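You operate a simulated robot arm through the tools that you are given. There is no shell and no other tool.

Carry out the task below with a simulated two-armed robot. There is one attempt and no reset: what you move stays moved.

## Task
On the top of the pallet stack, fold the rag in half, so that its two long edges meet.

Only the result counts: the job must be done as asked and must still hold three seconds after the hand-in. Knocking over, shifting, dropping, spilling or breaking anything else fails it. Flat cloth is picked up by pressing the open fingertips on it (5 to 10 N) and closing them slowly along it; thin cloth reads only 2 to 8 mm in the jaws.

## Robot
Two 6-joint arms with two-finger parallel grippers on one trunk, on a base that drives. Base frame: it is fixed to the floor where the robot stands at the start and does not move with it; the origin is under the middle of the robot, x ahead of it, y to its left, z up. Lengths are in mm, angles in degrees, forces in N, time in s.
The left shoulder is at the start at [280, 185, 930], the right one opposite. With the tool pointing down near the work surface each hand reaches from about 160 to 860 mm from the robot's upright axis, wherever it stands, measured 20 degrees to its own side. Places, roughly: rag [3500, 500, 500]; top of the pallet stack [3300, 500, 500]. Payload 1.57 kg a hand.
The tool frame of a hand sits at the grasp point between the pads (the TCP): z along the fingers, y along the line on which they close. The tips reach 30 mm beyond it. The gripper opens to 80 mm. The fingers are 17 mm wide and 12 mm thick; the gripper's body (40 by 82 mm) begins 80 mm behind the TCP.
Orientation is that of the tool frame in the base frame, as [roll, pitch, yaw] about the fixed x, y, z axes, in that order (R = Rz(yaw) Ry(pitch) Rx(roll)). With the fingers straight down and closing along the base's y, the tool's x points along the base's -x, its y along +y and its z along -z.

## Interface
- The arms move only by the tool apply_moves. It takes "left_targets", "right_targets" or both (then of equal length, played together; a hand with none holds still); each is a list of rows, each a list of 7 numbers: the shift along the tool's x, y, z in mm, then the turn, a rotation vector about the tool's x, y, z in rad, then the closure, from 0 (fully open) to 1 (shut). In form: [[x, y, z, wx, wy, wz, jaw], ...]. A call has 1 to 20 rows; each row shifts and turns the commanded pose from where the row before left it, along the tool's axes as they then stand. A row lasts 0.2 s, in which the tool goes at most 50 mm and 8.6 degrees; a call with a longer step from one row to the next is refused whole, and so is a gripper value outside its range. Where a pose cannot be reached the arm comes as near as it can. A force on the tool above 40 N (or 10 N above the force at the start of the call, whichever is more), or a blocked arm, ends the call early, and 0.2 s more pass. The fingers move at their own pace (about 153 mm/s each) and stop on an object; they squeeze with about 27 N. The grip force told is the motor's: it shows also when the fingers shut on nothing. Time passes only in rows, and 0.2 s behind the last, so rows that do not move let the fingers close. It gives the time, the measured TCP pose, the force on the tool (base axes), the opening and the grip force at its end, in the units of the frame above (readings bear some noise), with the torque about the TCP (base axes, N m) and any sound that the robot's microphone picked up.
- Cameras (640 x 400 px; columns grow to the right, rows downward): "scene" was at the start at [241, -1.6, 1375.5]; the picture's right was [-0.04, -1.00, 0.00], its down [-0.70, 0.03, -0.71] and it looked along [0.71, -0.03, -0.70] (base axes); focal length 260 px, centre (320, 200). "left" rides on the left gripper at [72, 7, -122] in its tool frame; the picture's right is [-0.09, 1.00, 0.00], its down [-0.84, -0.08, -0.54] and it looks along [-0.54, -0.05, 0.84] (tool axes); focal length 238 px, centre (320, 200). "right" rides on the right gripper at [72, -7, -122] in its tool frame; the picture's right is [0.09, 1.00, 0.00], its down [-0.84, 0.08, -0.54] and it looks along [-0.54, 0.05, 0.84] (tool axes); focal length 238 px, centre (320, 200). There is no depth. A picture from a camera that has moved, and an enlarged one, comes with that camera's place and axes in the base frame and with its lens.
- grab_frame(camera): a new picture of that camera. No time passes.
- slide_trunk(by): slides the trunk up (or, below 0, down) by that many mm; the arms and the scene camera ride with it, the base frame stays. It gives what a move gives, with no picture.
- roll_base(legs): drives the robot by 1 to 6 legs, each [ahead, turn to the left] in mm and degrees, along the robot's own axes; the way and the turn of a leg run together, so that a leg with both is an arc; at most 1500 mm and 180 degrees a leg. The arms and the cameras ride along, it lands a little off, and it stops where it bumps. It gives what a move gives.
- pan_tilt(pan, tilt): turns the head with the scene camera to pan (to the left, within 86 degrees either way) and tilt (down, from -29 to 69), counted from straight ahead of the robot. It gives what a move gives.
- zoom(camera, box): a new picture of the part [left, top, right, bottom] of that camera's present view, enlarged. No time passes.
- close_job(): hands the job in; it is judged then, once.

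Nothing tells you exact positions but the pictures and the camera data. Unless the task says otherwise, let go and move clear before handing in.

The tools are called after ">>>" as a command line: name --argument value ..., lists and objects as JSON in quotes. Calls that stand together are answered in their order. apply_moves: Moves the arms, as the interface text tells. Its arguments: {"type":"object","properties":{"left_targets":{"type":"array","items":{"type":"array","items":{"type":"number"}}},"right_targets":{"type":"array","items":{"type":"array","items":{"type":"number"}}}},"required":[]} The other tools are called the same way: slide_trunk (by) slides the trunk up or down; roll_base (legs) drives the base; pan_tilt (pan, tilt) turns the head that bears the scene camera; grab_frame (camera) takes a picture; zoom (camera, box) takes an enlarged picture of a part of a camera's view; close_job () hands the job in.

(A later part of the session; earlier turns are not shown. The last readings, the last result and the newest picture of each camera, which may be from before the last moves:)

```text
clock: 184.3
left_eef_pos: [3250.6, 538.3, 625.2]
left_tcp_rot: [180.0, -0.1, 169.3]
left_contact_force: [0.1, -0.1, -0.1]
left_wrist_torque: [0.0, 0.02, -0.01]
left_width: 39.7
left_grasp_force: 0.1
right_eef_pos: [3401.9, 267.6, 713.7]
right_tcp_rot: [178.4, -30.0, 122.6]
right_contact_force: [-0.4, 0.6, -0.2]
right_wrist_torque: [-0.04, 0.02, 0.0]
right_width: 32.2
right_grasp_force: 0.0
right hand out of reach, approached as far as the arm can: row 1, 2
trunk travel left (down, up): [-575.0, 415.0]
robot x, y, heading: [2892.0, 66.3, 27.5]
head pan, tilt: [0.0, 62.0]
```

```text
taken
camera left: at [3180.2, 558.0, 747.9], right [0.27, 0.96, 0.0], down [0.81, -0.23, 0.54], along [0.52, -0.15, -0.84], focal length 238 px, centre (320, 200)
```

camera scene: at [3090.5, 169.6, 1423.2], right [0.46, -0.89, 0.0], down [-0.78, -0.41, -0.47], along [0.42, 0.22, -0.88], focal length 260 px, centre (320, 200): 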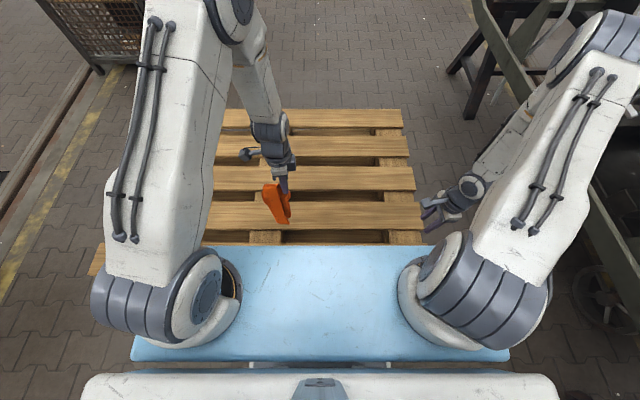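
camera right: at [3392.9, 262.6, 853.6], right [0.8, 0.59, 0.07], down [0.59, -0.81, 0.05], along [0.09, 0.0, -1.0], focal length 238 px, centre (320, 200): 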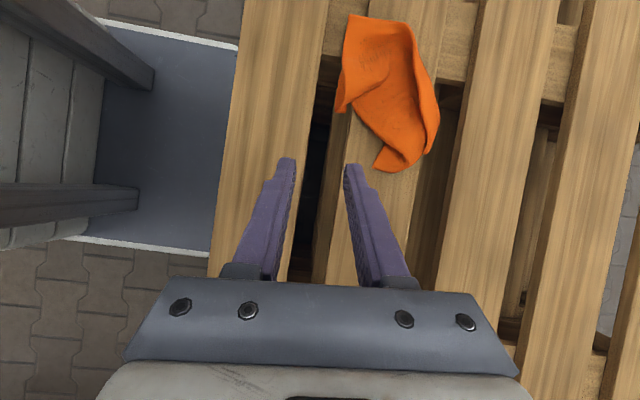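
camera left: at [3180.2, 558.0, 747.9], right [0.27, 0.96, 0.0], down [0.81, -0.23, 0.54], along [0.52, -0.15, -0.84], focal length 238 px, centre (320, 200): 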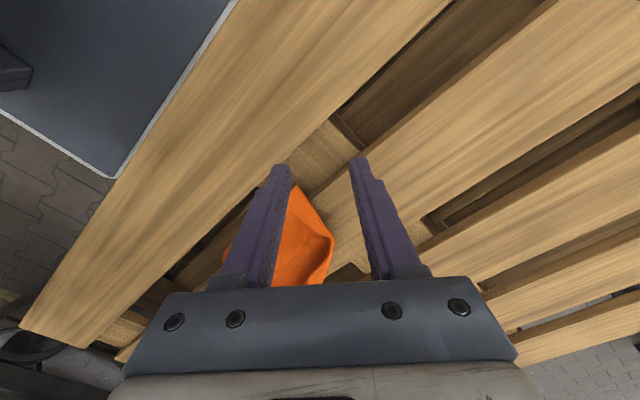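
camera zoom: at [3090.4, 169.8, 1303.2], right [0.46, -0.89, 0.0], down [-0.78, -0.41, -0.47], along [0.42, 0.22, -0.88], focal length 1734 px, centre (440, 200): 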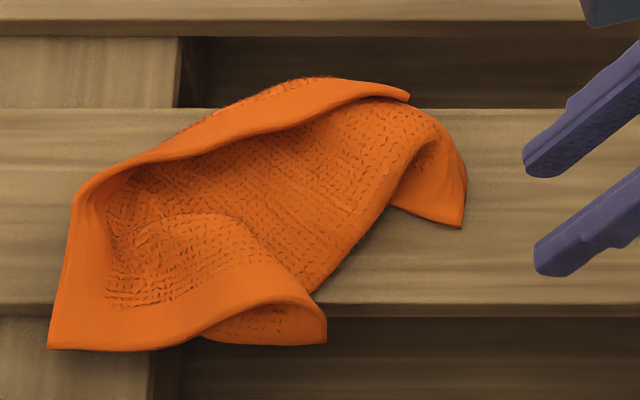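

The corner nearest-left (A at ≈(563,195)) is flat and single-layer, with the long edge running away from it. I'll rotate the left hand and pinch that edge near A with a full-width grip.

>>> apply_moves --left_targets '[[0, 0, 0, 0, 0, 0.127, 0.4], [0, 0, 0, 0, 0, 0.127, 0.4], [0, 0, 0, 0, 0, 0.127, 0.4], [0, 0, 0, 0, 0, 0.127, 0.4], [0, 0, 0, 0, 0, 0.127, 0.4], [0, 0, 0, 0, 0, 0.127, 0.4], [0, 0, 0, 0, 0, 0.127, 0.4], [-22.5, 20.8, 16, 0, 0, 0, 0.4], [-22.5, 20.8, 16, 0, 0, 0, 0.4], [-22.5, 20.8, 16, 0, 0, 0, 0.4], [0, 0, 0, 0, 0, 0, 0.4]]'

>>> grab_frame --camera "left"

>>> zoom --camera "left" --box '[200, 60, 460, 230]'

```text
clock: 186.7
left_eef_pos: [3334.1, 509.4, 579.9]
left_tcp_rot: [-179.9, 0.0, 118.4]
left_contact_force: [-0.3, -0.7, 0.8]
left_wrist_torque: [0.02, 0.01, -0.01]
left_width: 48.2
left_grasp_force: 0.1
right_eef_pos: [3402.4, 267.7, 711.3]
right_tcp_rot: [178.4, -30.1, 122.5]
right_contact_force: [0.5, -0.5, 0.1]
right_wrist_torque: [0.02, 0.0, -0.01]
right_width: 31.9
right_grasp_force: 0.0
trunk travel left (down, up): [-575.0, 415.0]
robot x, y, heading: [2891.7, 69.8, 27.4]
head pan, tilt: [0.0, 62.0]
```

```text
taken
camera left: at [3307.0, 576.2, 701.9], right [0.92, 0.39, 0.0], down [0.33, -0.77, 0.54], along [0.21, -0.5, -0.84], focal length 238 px, centre (320, 200)
```

left: 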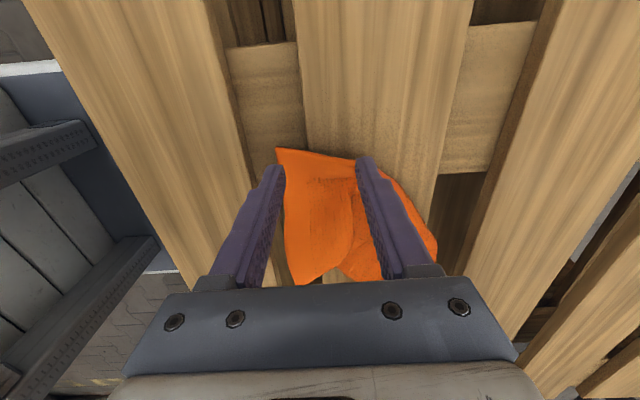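

```text
2.35 times, centred on (330, 145) of left
camera zoom: at [3307.0, 576.2, 701.9], right [0.92, 0.39, 0.0], down [0.33, -0.77, 0.54], along [0.21, -0.5, -0.84], focal length 561 px, centre (296, 329)
```

zoom: 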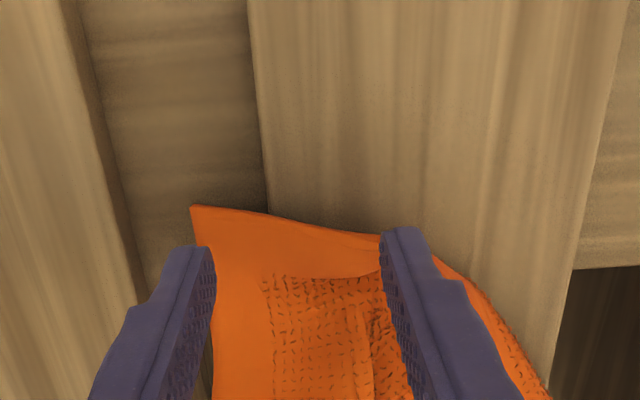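

>>> apply_moves --left_targets '[[0, 0, 0, 0, 0, 0.137, 0.4], [0, 0, 0, 0, 0, 0.137, 0.4], [-16, -1, 10, 0, 0, 0, 0.4], [0, 0, 20, 0, 0, 0, 0.4], [0, 0, 6, 0, 0, 0, 0.4], [0, 0, 0, 0, 0, 0, 0.4]]'

>>> apply_moves --left_targets '[[0, 0, 1.5, 0, 0, 0, 0.4], [0, 0, 1.5, 0, 0, 0, 0.4], [0, 0, 0, 0, 0, 0, 0.4]]'

>>> zoom --camera "left" --box '[200, 60, 460, 230]'

```text
clock: 188.1
left_eef_pos: [3339.3, 493.8, 543.4]
left_tcp_rot: [-179.9, 0.0, 102.5]
left_contact_force: [0.0, -0.3, 0.4]
left_wrist_torque: [0.02, 0.0, 0.01]
left_width: 48.0
left_grasp_force: 0.1
right_eef_pos: [3401.9, 266.6, 712.5]
right_tcp_rot: [178.5, -29.9, 122.5]
right_contact_force: [0.0, 0.8, -0.1]
right_wrist_torque: [0.02, 0.01, -0.03]
right_width: 32.0
right_grasp_force: 0.0
trunk travel left (down, up): [-575.0, 415.0]
robot x, y, heading: [2891.1, 63.1, 27.4]
head pan, tilt: [0.0, 62.0]
```

```text
clock: 188.9
left_eef_pos: [3340.8, 494.5, 541.0]
left_tcp_rot: [-179.9, 0.1, 102.7]
left_contact_force: [-1.2, -0.4, 10.7]
left_wrist_torque: [0.02, -0.1, 0.06]
left_width: 48.2
left_grasp_force: 0.0
right_eef_pos: [3401.3, 265.7, 712.6]
right_tcp_rot: [178.4, -30.0, 122.5]
right_contact_force: [-0.2, -0.4, -0.3]
right_wrist_torque: [0.0, 0.01, 0.0]
right_width: 32.1
right_grasp_force: 0.0
trunk travel left (down, up): [-575.0, 415.0]
robot x, y, heading: [2894.8, 63.8, 27.5]
head pan, tilt: [0.0, 62.0]
```

```text
2.35 times, centred on (330, 145) of left
camera zoom: at [3329.7, 565.1, 663.2], right [0.99, 0.13, 0.0], down [0.11, -0.83, 0.54], along [0.07, -0.54, -0.84], focal length 561 px, centre (296, 329)
```

zoom: 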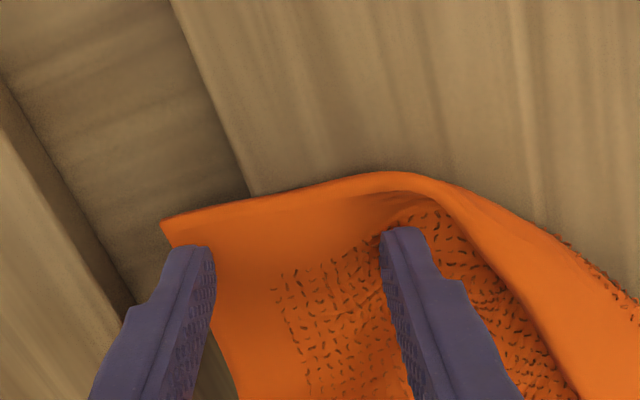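

>>> apply_moves --left_targets '[[0, 0, -8, 0, 0, 0, 0.4], [9, 0, 0, 0, 0, -0.1, 0.4], [0, 0, 0, 0, 0, -0.1, 0.4], [0, 0, 6, 0, 0, 0, 0.4], [0, 0, 1.5, 0, 0, 0, 0.4], [0, 0, 0, 0, 0, 0, 0.4]]'

>>> zoom --camera "left" --box '[200, 60, 460, 230]'

```text
clock: 190.3
left_eef_pos: [3338.7, 502.9, 539.9]
left_tcp_rot: [-180.0, 0.1, 114.3]
left_contact_force: [0.2, 1.6, 10.4]
left_wrist_torque: [0.07, -0.08, 0.04]
left_width: 47.5
left_grasp_force: 0.1
right_eef_pos: [3400.1, 266.9, 712.8]
right_tcp_rot: [178.4, -29.9, 122.6]
right_contact_force: [0.0, -0.9, 0.4]
right_wrist_torque: [0.05, 0.02, 0.0]
right_width: 31.9
right_grasp_force: 0.0
trunk travel left (down, up): [-575.0, 415.0]
robot x, y, heading: [2892.0, 67.9, 27.3]
head pan, tilt: [0.0, 62.0]
```

```text
2.35 times, centred on (330, 145) of left
camera zoom: at [3313.9, 570.5, 663.2], right [0.95, 0.32, 0.0], down [0.27, -0.8, 0.54], along [0.18, -0.51, -0.84], focal length 561 px, centre (296, 329)
```

zoom: 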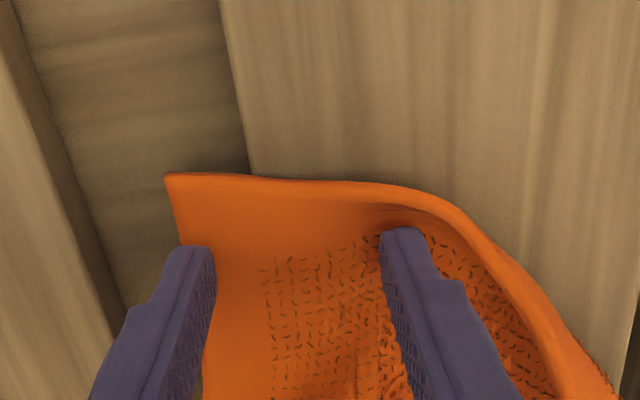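

>>> apply_moves --left_targets '[[0, 0, -16, 0, 0, 0, 0.4], [9, 0, 0, 0, 0, 0, 0.4], [9, 0, 0, 0, 0, 0, 0.4], [0, 0, 13, 0, 0, 0, 0.4], [0, 0, 1.5, 0, 0, 0, 0.4], [0, 0, 0, 0, 0, 0, 0.4]]'

>>> zoom --camera "left" --box '[200, 60, 460, 230]'

```text
clock: 191.7
left_eef_pos: [3330.2, 519.1, 540.9]
left_tcp_rot: [180.0, 0.0, 114.2]
left_contact_force: [-1.1, 1.2, 5.4]
left_wrist_torque: [0.04, -0.05, 0.01]
left_width: 48.1
left_grasp_force: 0.0
right_eef_pos: [3401.1, 268.8, 713.2]
right_tcp_rot: [178.4, -30.0, 122.6]
right_contact_force: [0.0, 0.3, 0.6]
right_wrist_torque: [0.01, 0.0, 0.02]
right_width: 31.9
right_grasp_force: 0.0
trunk travel left (down, up): [-575.0, 415.0]
robot x, y, heading: [2893.2, 68.0, 27.1]
head pan, tilt: [0.0, 62.0]
```

```text
2.35 times, centred on (330, 145) of left
camera zoom: at [3306.7, 586.5, 663.6], right [0.95, 0.32, 0.0], down [0.27, -0.8, 0.54], along [0.17, -0.51, -0.84], focal length 561 px, centre (296, 329)
```

zoom: 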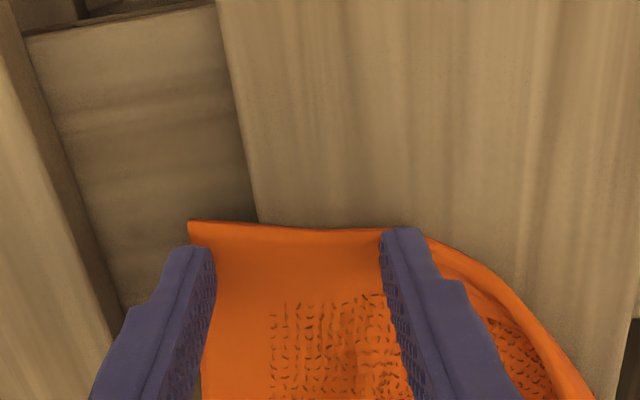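

Good placement now: the fingers sit right along the edge next to corner A. Close slowly.

>>> apply_moves --left_targets '[[0, 0, 0.4, 0, 0, 0, 0.44], [0, 0, 0.2, 0, 0, 0, 0.48], [0, 0, 0, 0, 0, 0, 0.52], [0, 0, 0, 0, 0, 0, 0.56], [0, 0, 0, 0, 0, 0, 0.6], [0, 0, 0, 0, 0, 0, 0.65], [0, 0, 0, 0, 0, 0, 0.7]]'

>>> apply_moves --left_targets '[[0, 0, 0, 0, 0, 0, 0.75], [0, 0, 0, 0, 0, 0, 0.8], [0, 0, 0, 0, 0, 0, 0.85], [0, 0, 0, 0, 0, 0, 0.9], [0, 0, 0, 0, 0, 0, 0.95], [0, 0, 0, 0, 0, 0, 1.0], [0, 0, 0, 0, 0, 0, 1.0]]'

>>> zoom --camera "left" --box '[200, 60, 460, 230]'

```text
clock: 193.3
left_eef_pos: [3330.3, 518.6, 539.8]
left_tcp_rot: [-179.9, 0.0, 114.1]
left_contact_force: [-0.9, -0.1, 8.4]
left_wrist_torque: [-0.02, -0.03, -0.05]
left_width: 22.0
left_grasp_force: 0.1
right_eef_pos: [3401.3, 266.5, 711.8]
right_tcp_rot: [178.4, -30.0, 122.5]
right_contact_force: [-0.7, 0.2, -0.4]
right_wrist_torque: [-0.02, -0.01, 0.0]
right_width: 32.1
right_grasp_force: 0.0
trunk travel left (down, up): [-575.0, 415.0]
robot x, y, heading: [2888.3, 66.8, 27.5]
head pan, tilt: [0.0, 62.0]
```

```text
clock: 194.9
left_eef_pos: [3331.3, 519.3, 539.7]
left_tcp_rot: [-179.9, -0.1, 114.0]
left_contact_force: [0.0, -0.5, 8.7]
left_wrist_torque: [-0.03, -0.01, 0.01]
left_width: 4.4
left_grasp_force: 25.2
right_eef_pos: [3400.4, 267.1, 712.7]
right_tcp_rot: [178.4, -30.0, 122.6]
right_contact_force: [0.9, -0.3, 0.0]
right_wrist_torque: [-0.01, 0.02, -0.02]
right_width: 32.0
right_grasp_force: 0.0
trunk travel left (down, up): [-575.0, 415.0]
robot x, y, heading: [2895.4, 67.7, 27.6]
head pan, tilt: [0.0, 62.0]
```

```text
2.35 times, centred on (330, 145) of left
camera zoom: at [3306.6, 586.9, 663.1], right [0.95, 0.32, 0.0], down [0.27, -0.8, 0.54], along [0.17, -0.51, -0.84], focal length 561 px, centre (296, 329)
```

zoom: 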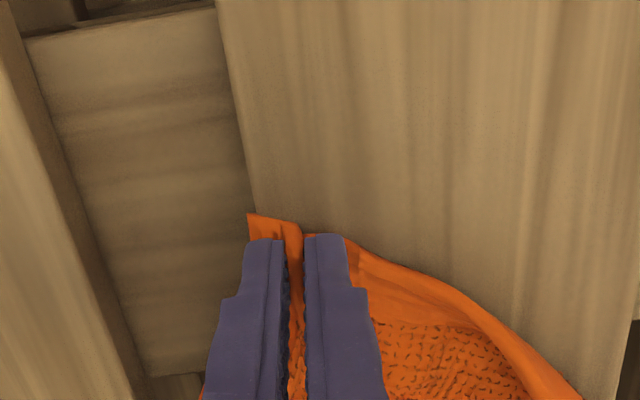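

Solid grip at corner A (4.4 mm, 25 N). I'll lift it a bit to straighten the long edge toward the other end B, then look.

>>> apply_moves --left_targets '[[0, 0, -10, 0, 0, 0, 1.0], [0, 0, -15, 0, 0, 0, 1.0], [0, 0, -15, 0, 0, 0, 1.0], [4, 0, -15, 0, 0, 0, 1.0], [0, 0, 0, 0, 0, 0, 1.0]]'

>>> grab_frame --camera "right"

>>> zoom --camera "scene" --box '[240, 140, 360, 240]'

```text
clock: 196.1
left_eef_pos: [3329.8, 523.2, 596.1]
left_tcp_rot: [-179.9, 0.0, 114.1]
left_contact_force: [0.3, 0.2, 0.1]
left_wrist_torque: [-0.02, 0.0, 0.01]
left_width: 4.1
left_grasp_force: 24.9
right_eef_pos: [3402.2, 268.0, 712.6]
right_tcp_rot: [178.4, -30.0, 122.4]
right_contact_force: [0.1, -0.2, 0.4]
right_wrist_torque: [-0.02, -0.04, 0.02]
right_width: 32.0
right_grasp_force: 0.0
trunk travel left (down, up): [-575.0, 415.0]
robot x, y, heading: [2888.5, 65.9, 27.2]
head pan, tilt: [0.0, 62.0]
```

```text
taken
camera right: at [3393.0, 262.5, 853.4], right [0.8, 0.59, 0.07], down [0.59, -0.81, 0.05], along [0.09, 0.0, -1.0], focal length 238 px, centre (320, 200)
```

right: 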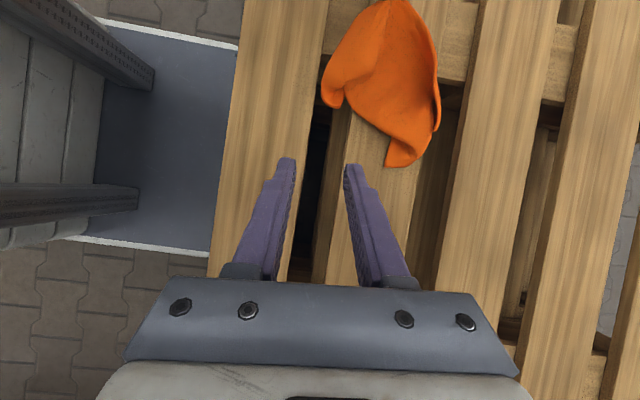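

```text
4.00 times, centred on (300, 190) of scene
camera zoom: at [3090.4, 169.8, 1303.2], right [0.46, -0.89, 0.0], down [-0.78, -0.41, -0.47], along [0.42, 0.22, -0.88], focal length 1040 px, centre (400, 240)
```

zoom: 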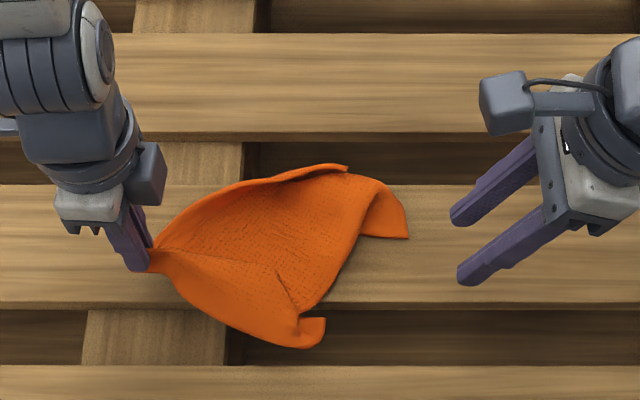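

>>> zoom --camera "right" --box '[300, 0, 480, 180]'

>>> zoom --camera "scene" --box '[300, 170, 350, 230]'

```text
2.22 times, centred on (390, 90) of right
camera zoom: at [3393.0, 262.5, 853.4], right [0.8, 0.59, 0.07], down [0.59, -0.81, 0.05], along [0.09, 0.0, -1.0], focal length 530 px, centre (164, 444)
```

zoom: 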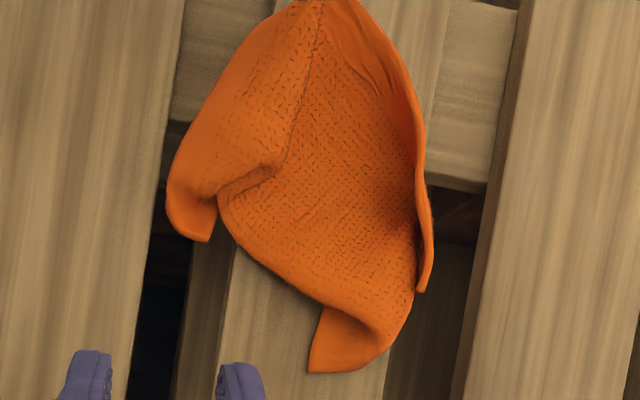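

```text
6.67 times, centred on (325, 200) of scene
camera zoom: at [3090.4, 169.8, 1303.2], right [0.46, -0.89, 0.0], down [-0.78, -0.41, -0.47], along [0.42, 0.22, -0.88], focal length 1734 px, centre (287, 200)
```

zoom: 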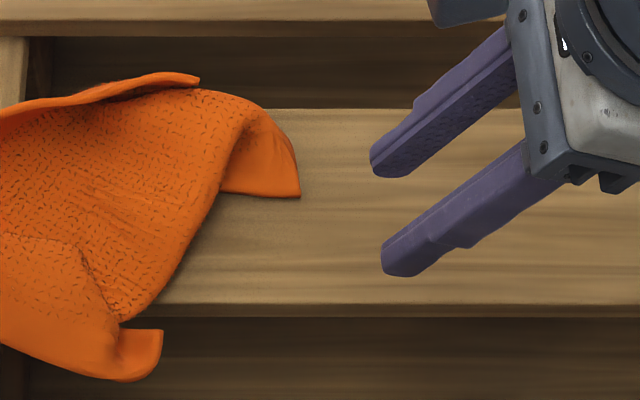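

The rag hangs open from A; a single-layer lobe (corner C, near (669,12)) peeks out from under the fold. I'll bring the right hand upright over it, aligned with its hem.

>>> apply_moves --right_targets '[[0, 0, 0, 0, -0.131, 0, 0.6], [0, 0, 0, 0, -0.131, 0, 0.6], [0, 0, 0, 0, -0.131, 0, 0.6], [0, 0, 0, 0, -0.131, 0, 0.6], [0, 0, 0, 0.02, 0, -0.134, 0.6], [0, 0, 0, 0, 0, -0.134, 0.6], [0, 0, 0, 0, 0, -0.134, 0.6], [0.6, 28.2, 24, 0, 0, 0, 0.6], [0.6, 28.2, 24, 0, 0, 0, 0.6], [0.6, 28.2, 24, 0, 0, 0, 0.6], [0.6, 28.2, 24, 0, 0, 0, 0.6], [0.6, 28.2, 24, 0, 0, 0, 0.6], [0, 0, 0, 0, 0, 0, 0.6]]'

>>> grab_frame --camera "right"

>>> zoom --camera "scene" --box '[240, 130, 360, 240]'

```text
clock: 198.9
left_eef_pos: [3329.6, 524.0, 595.9]
left_tcp_rot: [-179.9, -0.1, 114.2]
left_contact_force: [0.6, -0.8, -0.3]
left_wrist_torque: [-0.02, -0.01, 0.0]
left_width: 4.2
left_grasp_force: 24.9
right_eef_pos: [3485.6, 368.2, 579.5]
right_tcp_rot: [178.5, 0.4, 140.9]
right_contact_force: [0.1, -0.5, 0.1]
right_wrist_torque: [0.01, -0.01, 0.01]
right_width: 32.3
right_grasp_force: 0.1
right hand out of reach, approached as far as the arm can: row 1, 2, 3, 5
trunk travel left (down, up): [-575.0, 415.0]
robot x, y, heading: [2888.0, 65.2, 27.2]
head pan, tilt: [0.0, 62.0]
```

```text
taken
camera right: at [3423.5, 406.8, 699.9], right [0.56, 0.83, 0.02], down [0.69, -0.48, 0.55], along [0.47, -0.29, -0.84], focal length 238 px, centre (320, 200)
```

right: 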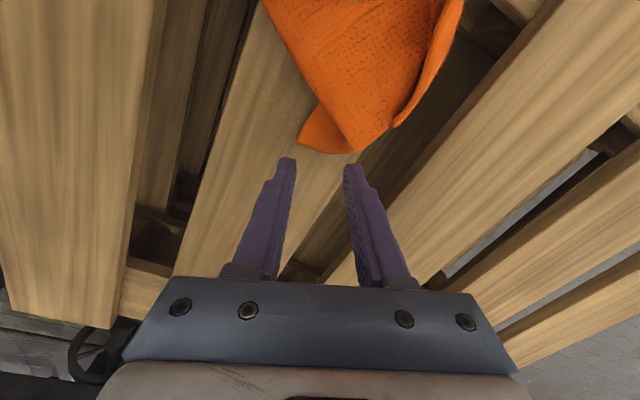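

```text
3.64 times, centred on (300, 185) of scene
camera zoom: at [3090.4, 169.8, 1303.1], right [0.46, -0.89, 0.0], down [-0.78, -0.41, -0.47], along [0.42, 0.22, -0.88], focal length 946 px, centre (393, 254)
```

zoom: 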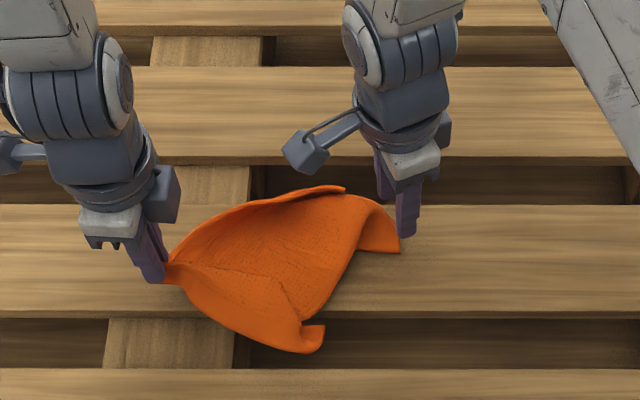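

>>> apply_moves --right_targets '[[0, 0, 15, 0, 0, 0, 0.68], [0, 0, 15, 0, 0, 0, 0.68], [0, 0, 5, 0, 0, 0, 0.68], [0, 0, 0, 0, 0, 0, 0.68]]'

>>> zoom --camera "right" --box '[220, 60, 420, 200]'

```text
clock: 199.9
left_eef_pos: [3330.7, 523.2, 597.4]
left_tcp_rot: [-179.9, 0.0, 114.0]
left_contact_force: [0.2, 0.3, 0.1]
left_wrist_torque: [-0.03, 0.0, 0.0]
left_width: 4.1
left_grasp_force: 24.6
right_eef_pos: [3485.6, 370.8, 544.4]
right_tcp_rot: [178.5, 0.3, 140.8]
right_contact_force: [0.3, -0.5, 0.7]
right_wrist_torque: [-0.01, 0.0, -0.01]
right_width: 25.6
right_grasp_force: 0.1
trunk travel left (down, up): [-575.0, 415.0]
robot x, y, heading: [2892.5, 63.9, 27.8]
head pan, tilt: [0.0, 62.0]
```

```text
2.86 times, centred on (320, 130) of right
camera zoom: at [3424.6, 409.0, 666.1], right [0.56, 0.83, 0.02], down [0.69, -0.48, 0.55], along [0.47, -0.29, -0.84], focal length 681 px, centre (320, 400)
```

zoom: 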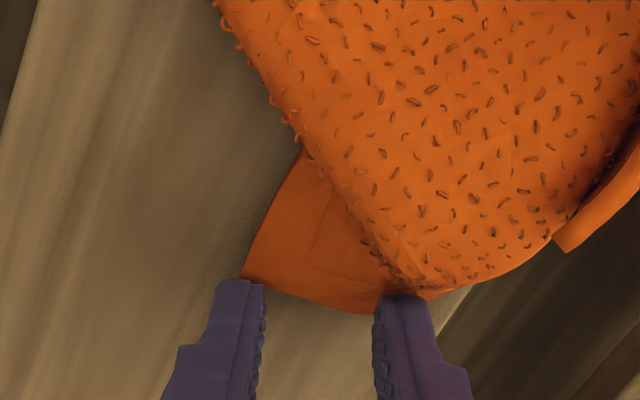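

>>> apply_moves --right_targets '[[9, 3, 0, 0, 0, 0, 0.74], [0, 0, 3, 0, 0, 0, 0.74], [0, 0, 1.5, 0, 0, 0, 0.74], [0, 0, 0, 0, 0, 0, 0.74]]'

>>> zoom --camera "right" --box '[220, 60, 420, 200]'

```text
clock: 200.9
left_eef_pos: [3330.0, 523.1, 596.8]
left_tcp_rot: [-179.9, 0.0, 114.0]
left_contact_force: [0.9, 0.5, 0.1]
left_wrist_torque: [0.01, -0.05, -0.01]
left_width: 4.2
left_grasp_force: 24.9
right_eef_pos: [3480.7, 380.0, 543.4]
right_tcp_rot: [178.6, 0.3, 140.8]
right_contact_force: [0.1, 0.1, 0.8]
right_wrist_torque: [-0.01, 0.02, -0.05]
right_width: 20.8
right_grasp_force: 0.0
trunk travel left (down, up): [-575.0, 415.0]
robot x, y, heading: [2891.5, 64.8, 27.4]
head pan, tilt: [0.0, 62.0]
```

```text
2.86 times, centred on (320, 130) of right
camera zoom: at [3419.4, 417.0, 664.1], right [0.56, 0.83, 0.03], down [0.69, -0.48, 0.55], along [0.47, -0.29, -0.84], focal length 681 px, centre (320, 400)
```

zoom: 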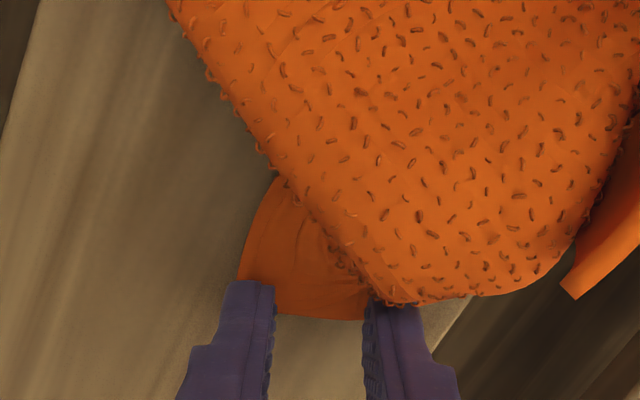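

>>> apply_moves --right_targets '[[0, 0, 1.5, 0, 0, 0, 0.74], [0, 0, 1.0, 0, 0, 0, 0.74], [0, 0, 0, 0, 0, 0, 0.74]]'

>>> apply_moves --right_targets '[[0, 0, 0.8, 0, 0, 0, 0.74], [0, 0, 0, 0, 0, 0, 0.78], [0, 0, 0, 0, 0, 0, 0.82], [0, 0, 0, 0, 0, 0, 0.86], [0, 0, 0, 0, 0, 0, 0.9], [0, 0, 0, 0, 0, 0, 0.95], [0, 0, 0, 0, 0, 0, 1.0], [0, 0, 0, 0, 0, 0, 1.0]]'

>>> zoom --camera "right" --box '[220, 60, 420, 200]'

```text
clock: 201.7
left_eef_pos: [3330.2, 524.1, 595.8]
left_tcp_rot: [-179.9, -0.1, 114.2]
left_contact_force: [0.8, 0.2, 0.3]
left_wrist_torque: [0.0, -0.02, 0.04]
left_width: 4.1
left_grasp_force: 25.1
right_eef_pos: [3482.1, 379.3, 542.1]
right_tcp_rot: [178.5, 0.3, 140.9]
right_contact_force: [0.3, 0.4, 1.5]
right_wrist_torque: [0.0, 0.03, -0.02]
right_width: 20.7
right_grasp_force: 0.0
trunk travel left (down, up): [-575.0, 415.0]
robot x, y, heading: [2891.1, 65.3, 27.4]
head pan, tilt: [0.0, 62.0]
```

```text
clock: 203.5
left_eef_pos: [3329.3, 523.0, 597.8]
left_tcp_rot: [-180.0, 0.0, 114.1]
left_contact_force: [0.3, -0.6, -0.3]
left_wrist_torque: [-0.02, 0.02, 0.03]
left_width: 4.5
left_grasp_force: 25.2
right_eef_pos: [3480.9, 379.4, 540.6]
right_tcp_rot: [178.6, 0.3, 140.8]
right_contact_force: [0.1, 0.8, 2.0]
right_wrist_torque: [0.02, 0.0, 0.02]
right_width: 0.0
right_grasp_force: 21.3
trunk travel left (down, up): [-575.0, 415.0]
robot x, y, heading: [2889.9, 66.9, 27.5]
head pan, tilt: [0.0, 62.0]
```

```text
2.86 times, centred on (320, 130) of right
camera zoom: at [3419.8, 417.0, 661.8], right [0.56, 0.83, 0.03], down [0.69, -0.48, 0.55], along [0.47, -0.29, -0.84], focal length 681 px, centre (320, 400)
```

zoom: 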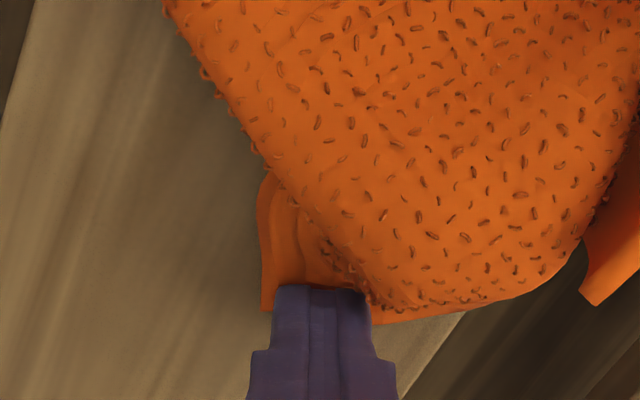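

The press was too light and it slipped. Retry with firmer press.

>>> apply_moves --right_targets '[[0, 0, -8, 0, 0, 0, 0.9], [5, -2, 0, 0, 0, 0, 0.72], [0, 0, 0, 0, 0, 0, 0.72], [0, 0, 6, 0, 0, 0, 0.72], [0, 0, 2, 0, 0, 0, 0.72], [0, 0, 0, 0, 0, 0, 0.72]]'

>>> apply_moves --right_targets '[[0, 0, 1.0, 0, 0, 0, 0.72], [0, 0, 0, 0, 0, 0, 0.72]]'

>>> zoom --camera "right" --box '[220, 60, 420, 200]'

```text
clock: 204.9
left_eef_pos: [3330.6, 521.9, 595.6]
left_tcp_rot: [-180.0, 0.0, 114.0]
left_contact_force: [-0.7, 0.3, -0.4]
left_wrist_torque: [0.0, 0.0, 0.04]
left_width: 4.3
left_grasp_force: 25.4
right_eef_pos: [3477.1, 381.0, 539.9]
right_tcp_rot: [178.4, 0.2, 140.8]
right_contact_force: [-0.1, -1.5, 3.2]
right_wrist_torque: [-0.02, 0.04, -0.03]
right_width: 22.8
right_grasp_force: 0.1
trunk travel left (down, up): [-575.0, 415.0]
robot x, y, heading: [2892.5, 65.1, 27.4]
head pan, tilt: [0.0, 62.0]
```

```text
clock: 205.5
left_eef_pos: [3330.9, 522.6, 596.6]
left_tcp_rot: [-179.9, 0.0, 114.1]
left_contact_force: [0.4, -0.6, 0.6]
left_wrist_torque: [0.01, -0.02, 0.03]
left_width: 3.9
left_grasp_force: 25.0
right_eef_pos: [3476.7, 382.0, 540.4]
right_tcp_rot: [178.6, 0.4, 140.8]
right_contact_force: [-0.6, -2.7, 9.8]
right_wrist_torque: [-0.06, 0.05, 0.02]
right_width: 22.5
right_grasp_force: 0.0
trunk travel left (down, up): [-575.0, 415.0]
robot x, y, heading: [2887.5, 64.2, 27.4]
head pan, tilt: [0.0, 62.0]
```

```text
2.86 times, centred on (320, 130) of right
camera zoom: at [3415.0, 419.1, 660.8], right [0.56, 0.83, 0.03], down [0.69, -0.48, 0.55], along [0.47, -0.29, -0.84], focal length 681 px, centre (320, 400)
```

zoom: 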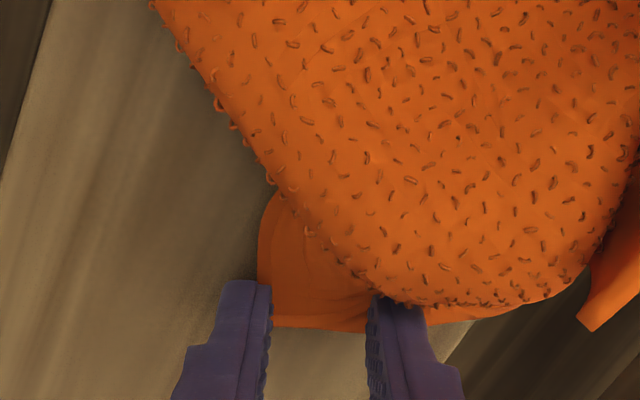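

>>> apply_moves --right_targets '[[0, 0, 0.2, 0, 0, 0, 0.75], [0, 0, 0, 0, 0, 0, 0.79], [0, 0, 0, 0, 0, 0, 0.83], [0, 0, 0, 0, 0, 0, 0.87], [0, 0, 0, 0, 0, 0, 0.91], [0, 0, 0, 0, 0, 0, 0.95], [0, 0, 0, 0, 0, 0, 1.0], [0, 0, 0, 0, 0, 0, 1.0]]'

>>> zoom --camera "right" --box '[220, 60, 420, 200]'

```text
clock: 207.3
left_eef_pos: [3330.7, 523.8, 597.9]
left_tcp_rot: [-180.0, 0.0, 114.0]
left_contact_force: [0.1, 0.3, -0.2]
left_wrist_torque: [0.03, 0.01, 0.01]
left_width: 4.3
left_grasp_force: 25.0
right_eef_pos: [3475.7, 380.7, 539.4]
right_tcp_rot: [178.5, 0.3, 140.8]
right_contact_force: [-2.4, -4.2, 19.8]
right_wrist_torque: [-0.08, 0.1, 0.0]
right_width: 0.0
right_grasp_force: 21.3
trunk travel left (down, up): [-575.0, 415.0]
robot x, y, heading: [2889.5, 65.8, 27.3]
head pan, tilt: [0.0, 62.0]
```

```text
2.86 times, centred on (320, 130) of right
camera zoom: at [3414.5, 418.4, 660.4], right [0.56, 0.83, 0.03], down [0.69, -0.48, 0.55], along [0.47, -0.29, -0.84], focal length 681 px, centre (320, 400)
```

zoom: 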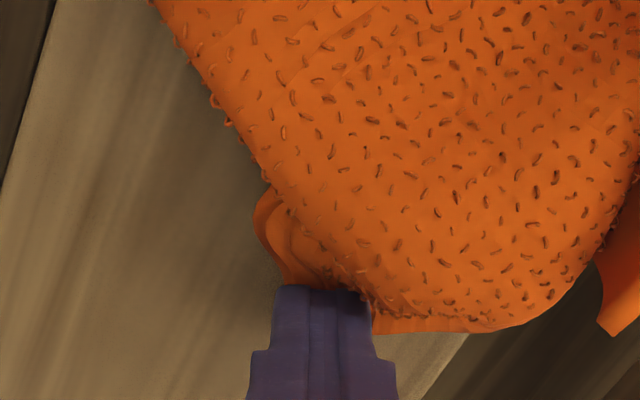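

The lobe is too small. The end of the long edge (B, near (712,55)) stands up as a curled hem, which I can grip directly from both sides without pressing. I'll move the right hand there.

>>> apply_moves --right_targets '[[0, 0, -20, 0, 0, 0, 0.9], [0, 0, -40, 0, 0, 0, 0.6], [0, 0, 0, 0, 0, 0.138, 0.5], [0, 0, 0, 0, 0, 0.138, 0.5], [0, 0, 0, 0, 0, 0.138, 0.5], [17, 15, 0, 0, 0, 0, 0.5], [17, 15, 0, 0, 0, 0, 0.5], [17, 15, 0, 0, 0, 0, 0.5], [0, 0, 0, 0, 0, 0, 0.5]]'

>>> grab_frame --camera "right"

>>> zoom --camera "right" --box '[200, 40, 440, 200]'

```text
clock: 209.3
left_eef_pos: [3330.4, 521.8, 597.6]
left_tcp_rot: [-179.9, 0.0, 114.2]
left_contact_force: [-0.2, -1.1, 0.4]
left_wrist_torque: [0.04, -0.02, 0.02]
left_width: 4.2
left_grasp_force: 24.9
right_eef_pos: [3494.0, 445.7, 599.5]
right_tcp_rot: [178.5, -0.3, 117.2]
right_contact_force: [0.1, 0.6, 0.1]
right_wrist_torque: [-0.01, 0.0, 0.0]
right_width: 40.0
right_grasp_force: 0.0
trunk travel left (down, up): [-575.0, 415.0]
robot x, y, heading: [2891.6, 69.5, 27.3]
head pan, tilt: [0.0, 62.0]
```

```text
taken
camera right: at [3452.8, 504.6, 721.5], right [0.84, 0.54, 0.03], down [0.44, -0.72, 0.54], along [0.31, -0.44, -0.84], focal length 238 px, centre (320, 200)
```

right: 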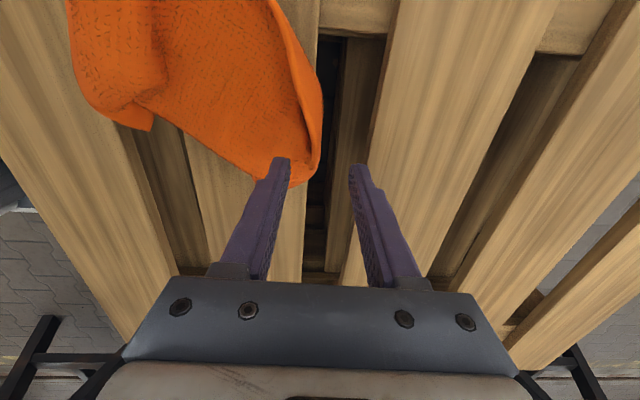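

```text
2.50 times, centred on (320, 120) of right
camera zoom: at [3452.8, 504.6, 721.5], right [0.84, 0.54, 0.03], down [0.44, -0.72, 0.54], along [0.31, -0.44, -0.84], focal length 596 px, centre (320, 400)
```

zoom: 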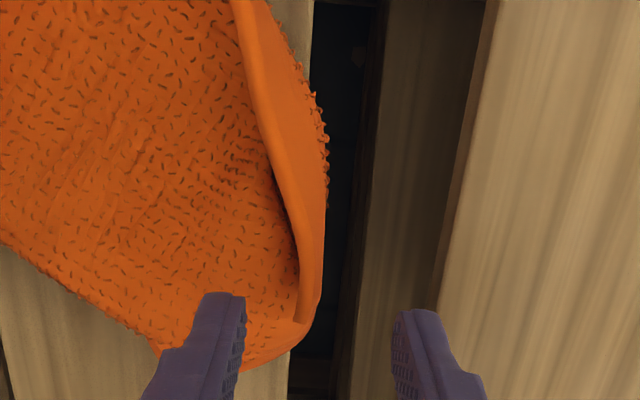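

>>> apply_moves --right_targets '[[0, 0, 18, 0, 0, 0, 0.5], [0, 0, 18, 0, 0, 0, 0.5], [0, 0, 14, 0, 0, 0, 0.5], [0, 0, 0, 0, 0, 0, 0.5]]'

>>> zoom --camera "right" --box '[200, 40, 440, 200]'

```text
clock: 210.3
left_eef_pos: [3329.6, 522.4, 597.4]
left_tcp_rot: [-179.9, 0.0, 114.2]
left_contact_force: [-0.1, -0.4, 0.1]
left_wrist_torque: [0.02, -0.02, 0.01]
left_width: 4.0
left_grasp_force: 24.6
right_eef_pos: [3493.6, 444.3, 548.7]
right_tcp_rot: [178.5, -0.3, 117.1]
right_contact_force: [0.0, -0.5, 0.9]
right_wrist_torque: [0.0, -0.02, 0.04]
right_width: 39.8
right_grasp_force: 0.0
trunk travel left (down, up): [-575.0, 415.0]
robot x, y, heading: [2891.1, 65.0, 27.1]
head pan, tilt: [0.0, 62.0]
```

```text
2.50 times, centred on (320, 120) of right
camera zoom: at [3452.3, 504.0, 671.5], right [0.84, 0.54, 0.03], down [0.44, -0.72, 0.54], along [0.31, -0.44, -0.84], focal length 596 px, centre (320, 400)
```

zoom: 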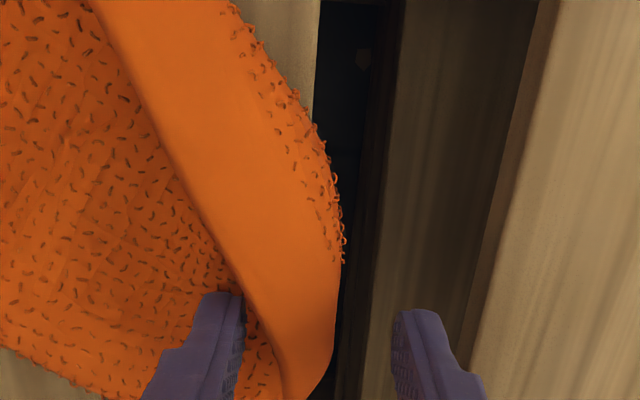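

>>> apply_moves --right_targets '[[0, 0, 4, 0, 0, 0, 0.5], [0, 0, 2, 0, 0, 0, 0.5], [0, 0, 0, 0, 0, 0, 0.5]]'

>>> apply_moves --right_targets '[[0, 0, 0, 0, 0, 0, 0.55], [0, 0, 0, 0, 0, 0, 0.6], [0, 0, 0, 0, 0, 0, 0.65], [0, 0, 0, 0, 0, 0, 0.7], [0, 0, 0, 0, 0, 0, 0.75], [0, 0, 0, 0, 0, 0, 0.8], [0, 0, 0, 0, 0, 0, 0.85], [0, 0, 0, 0, 0, 0, 0.9], [0, 0, 0, 0, 0, 0, 0.95], [0, 0, 0, 0, 0, 0, 1.0], [0, 0, 0, 0, 0, 0, 1.0]]'

>>> zoom --camera "right" --box '[200, 40, 440, 200]'

```text
clock: 211.1
left_eef_pos: [3331.0, 521.8, 595.9]
left_tcp_rot: [-180.0, 0.0, 114.1]
left_contact_force: [-1.1, 0.2, 0.3]
left_wrist_torque: [-0.01, 0.0, 0.02]
left_width: 4.0
left_grasp_force: 25.0
right_eef_pos: [3493.9, 448.2, 545.8]
right_tcp_rot: [178.5, -0.3, 117.2]
right_contact_force: [0.0, -1.1, 4.2]
right_wrist_torque: [-0.05, 0.09, 0.01]
right_width: 40.6
right_grasp_force: 0.5
trunk travel left (down, up): [-575.0, 415.0]
robot x, y, heading: [2892.9, 66.5, 27.4]
head pan, tilt: [0.0, 62.0]
```

```text
clock: 213.5
left_eef_pos: [3329.8, 522.9, 596.7]
left_tcp_rot: [-179.9, 0.0, 114.1]
left_contact_force: [0.1, 1.1, 0.1]
left_wrist_torque: [0.01, 0.0, 0.02]
left_width: 4.2
left_grasp_force: 25.4
right_eef_pos: [3493.3, 447.7, 546.0]
right_tcp_rot: [178.5, -0.3, 117.2]
right_contact_force: [-0.7, -1.1, 2.6]
right_wrist_torque: [-0.05, 0.05, 0.0]
right_width: 5.2
right_grasp_force: 26.0
trunk travel left (down, up): [-575.0, 415.0]
robot x, y, heading: [2893.7, 65.9, 27.2]
head pan, tilt: [0.0, 62.0]
```

```text
2.50 times, centred on (320, 120) of right
camera zoom: at [3453.0, 506.4, 667.2], right [0.84, 0.54, 0.03], down [0.44, -0.72, 0.54], along [0.31, -0.44, -0.84], focal length 596 px, centre (320, 400)
```

zoom: 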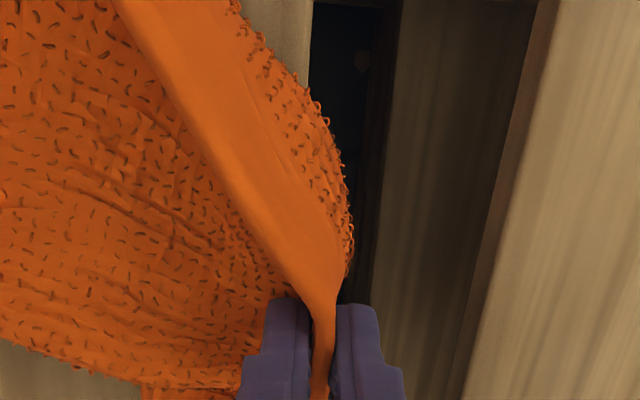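

Now the right hand also holds the long edge near its other end B (5.2 mm, 26 N). With both ends of one long edge held, I'll raise the right to match and lift everything so the rag hangs fully open.

>>> apply_moves --right_targets '[[0, 0, -10, 0, 0, 0, 1.0], [0, 0, -14, 0, 0, 0, 1.0], [0, 0, -14, 0, 0, 0, 1.0], [0, 0, -13, 0, 0, 0, 1.0], [0, 0, 0, 0, 0, 0, 1.0]]'

>>> slide_trunk --by 150

>>> grab_frame --camera "scene"

>>> grab_frame --camera "left"

>>> grab_frame --camera "right"

```text
clock: 214.7
left_eef_pos: [3329.6, 522.6, 596.4]
left_tcp_rot: [-179.9, 0.0, 114.1]
left_contact_force: [-0.2, 0.6, 0.0]
left_wrist_torque: [-0.03, -0.01, 0.03]
left_width: 4.3
left_grasp_force: 25.0
right_eef_pos: [3492.6, 446.2, 595.2]
right_tcp_rot: [178.5, -0.3, 117.0]
right_contact_force: [0.3, 0.1, -0.9]
right_wrist_torque: [-0.03, 0.04, -0.03]
right_width: 4.7
right_grasp_force: 25.8
trunk travel left (down, up): [-575.0, 415.0]
robot x, y, heading: [2893.2, 66.6, 27.5]
head pan, tilt: [0.0, 62.0]
```

```text
clock: 216.5
left_eef_pos: [3330.0, 522.7, 746.2]
left_tcp_rot: [-180.0, 0.0, 114.1]
left_contact_force: [0.1, -0.5, 0.4]
left_wrist_torque: [-0.04, 0.0, 0.02]
left_width: 4.3
left_grasp_force: 25.1
right_eef_pos: [3492.1, 444.3, 744.5]
right_tcp_rot: [178.5, -0.3, 117.1]
right_contact_force: [0.2, -0.3, 0.3]
right_wrist_torque: [0.02, 0.05, 0.0]
right_width: 4.9
right_grasp_force: 25.2
trunk travel left (down, up): [-725.0, 265.0]
robot x, y, heading: [2892.2, 68.4, 27.3]
head pan, tilt: [0.0, 62.0]
```

```text
taken
camera scene: at [3090.5, 169.8, 1453.1], right [0.46, -0.89, 0.0], down [-0.78, -0.41, -0.47], along [0.42, 0.22, -0.88], focal length 260 px, centre (320, 200)
```

scene: 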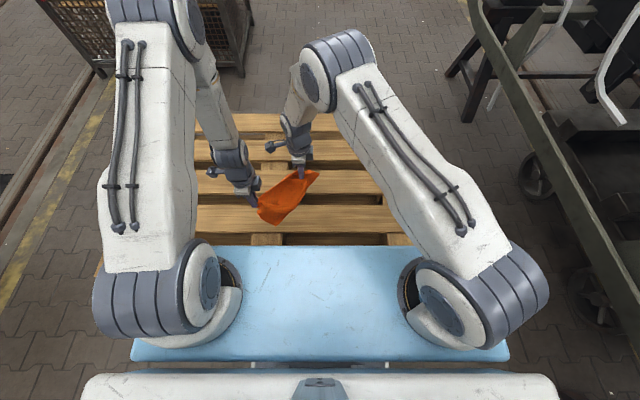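

```text
taken
camera left: at [3306.4, 591.5, 869.5], right [0.95, 0.32, 0.0], down [0.27, -0.8, 0.54], along [0.17, -0.51, -0.84], focal length 238 px, centre (320, 200)
```

left: 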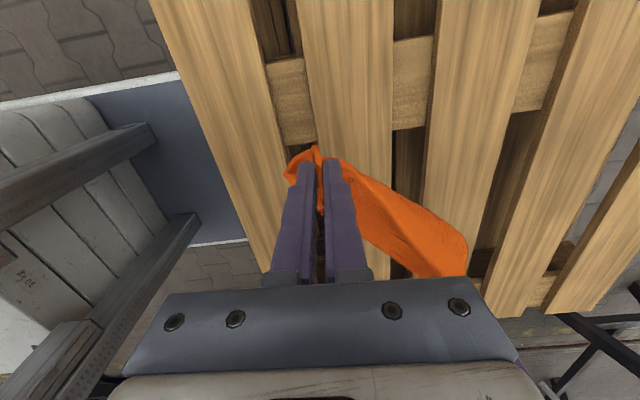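

```text
taken
camera right: at [3451.9, 504.2, 866.1], right [0.84, 0.54, 0.03], down [0.44, -0.72, 0.54], along [0.31, -0.44, -0.84], focal length 238 px, centre (320, 200)
```

right: 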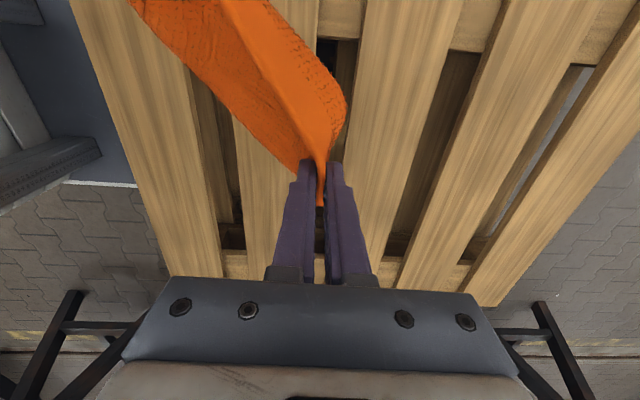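

>>> zoom --camera "scene" --box '[230, 150, 340, 240]'

>>> zoom --camera "left" --box '[270, 120, 490, 290]'

```text
4.44 times, centred on (285, 195) of scene
camera zoom: at [3090.5, 169.8, 1453.1], right [0.46, -0.89, 0.0], down [-0.78, -0.41, -0.47], along [0.42, 0.22, -0.88], focal length 1156 px, centre (476, 222)
```

zoom: 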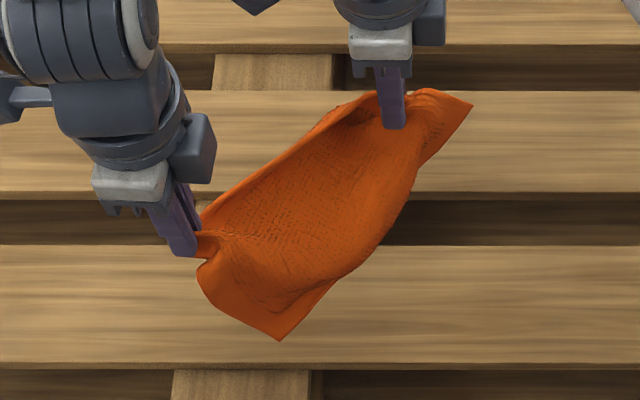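

```text
2.35 times, centred on (380, 205) of left
camera zoom: at [3306.4, 591.5, 869.5], right [0.95, 0.32, 0.0], down [0.27, -0.8, 0.54], along [0.17, -0.51, -0.84], focal length 561 px, centre (179, 188)
```

zoom: 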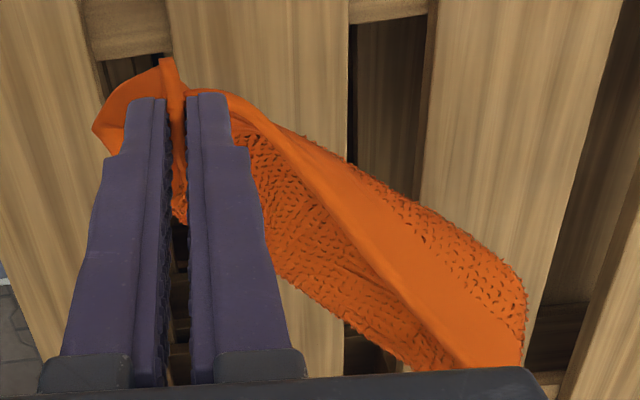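

The rag hangs as an open sheet. I'll swing the pair so the held long edge runs left–right in front of me (left hand left, right hand right), which is the natural pose for laying it flat and for the final fold.

>>> apply_moves --left_targets '[[-14.3, -12.8, 0, 0, 0, 0.0825, 1.0], [-15.3, -11.6, 0, 0, 0, 0.0825, 1.0], [-16.2, -10.2, 0, 0, 0, 0.0825, 1.0], [-17, -8.9, 0, 0, 0, 0.0825, 1.0], [0, 0, 0, 0, 0, 0, 1.0]]' --right_targets '[[-18.3, -27.4, 0, 0, 0, 0.0825, 1.0], [-20.4, -25.8, 0, 0, 0, 0.0825, 1.0], [-22.5, -24, 0, 0, 0, 0.0825, 1.0], [-24.4, -22, 0, 0, 0, 0.0825, 1.0], [0, 0, 0, 0, 0, 0, 1.0]]'

>>> zoom --camera "scene" --box '[220, 130, 380, 250]'

```text
clock: 217.7
left_eef_pos: [3306.4, 450.9, 747.3]
left_tcp_rot: [-179.9, 0.0, 95.1]
left_contact_force: [-0.3, -0.2, -0.3]
left_wrist_torque: [-0.01, 0.01, 0.05]
left_width: 4.2
left_grasp_force: 24.4
right_eef_pos: [3427.7, 330.8, 741.1]
right_tcp_rot: [178.6, -0.8, 98.3]
right_contact_force: [-0.6, -0.1, -0.3]
right_wrist_torque: [0.02, -0.01, 0.08]
right_width: 4.8
right_grasp_force: 25.7
trunk travel left (down, up): [-725.0, 265.0]
robot x, y, heading: [2892.3, 66.6, 27.4]
head pan, tilt: [0.0, 62.0]
```

```text
3.33 times, centred on (300, 190) of scene
camera zoom: at [3090.4, 169.7, 1453.2], right [0.46, -0.89, 0.0], down [-0.78, -0.41, -0.47], along [0.42, 0.22, -0.88], focal length 867 px, centre (387, 233)
```

zoom: 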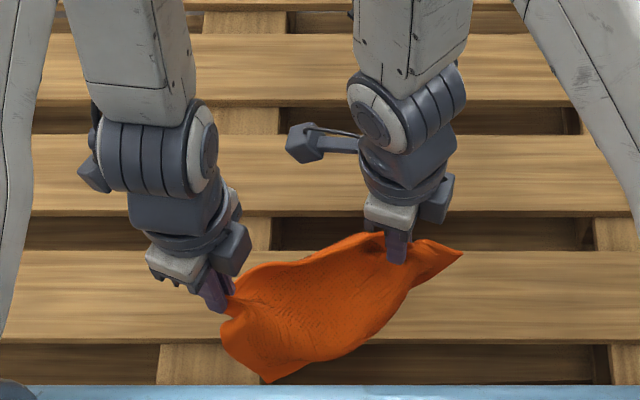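

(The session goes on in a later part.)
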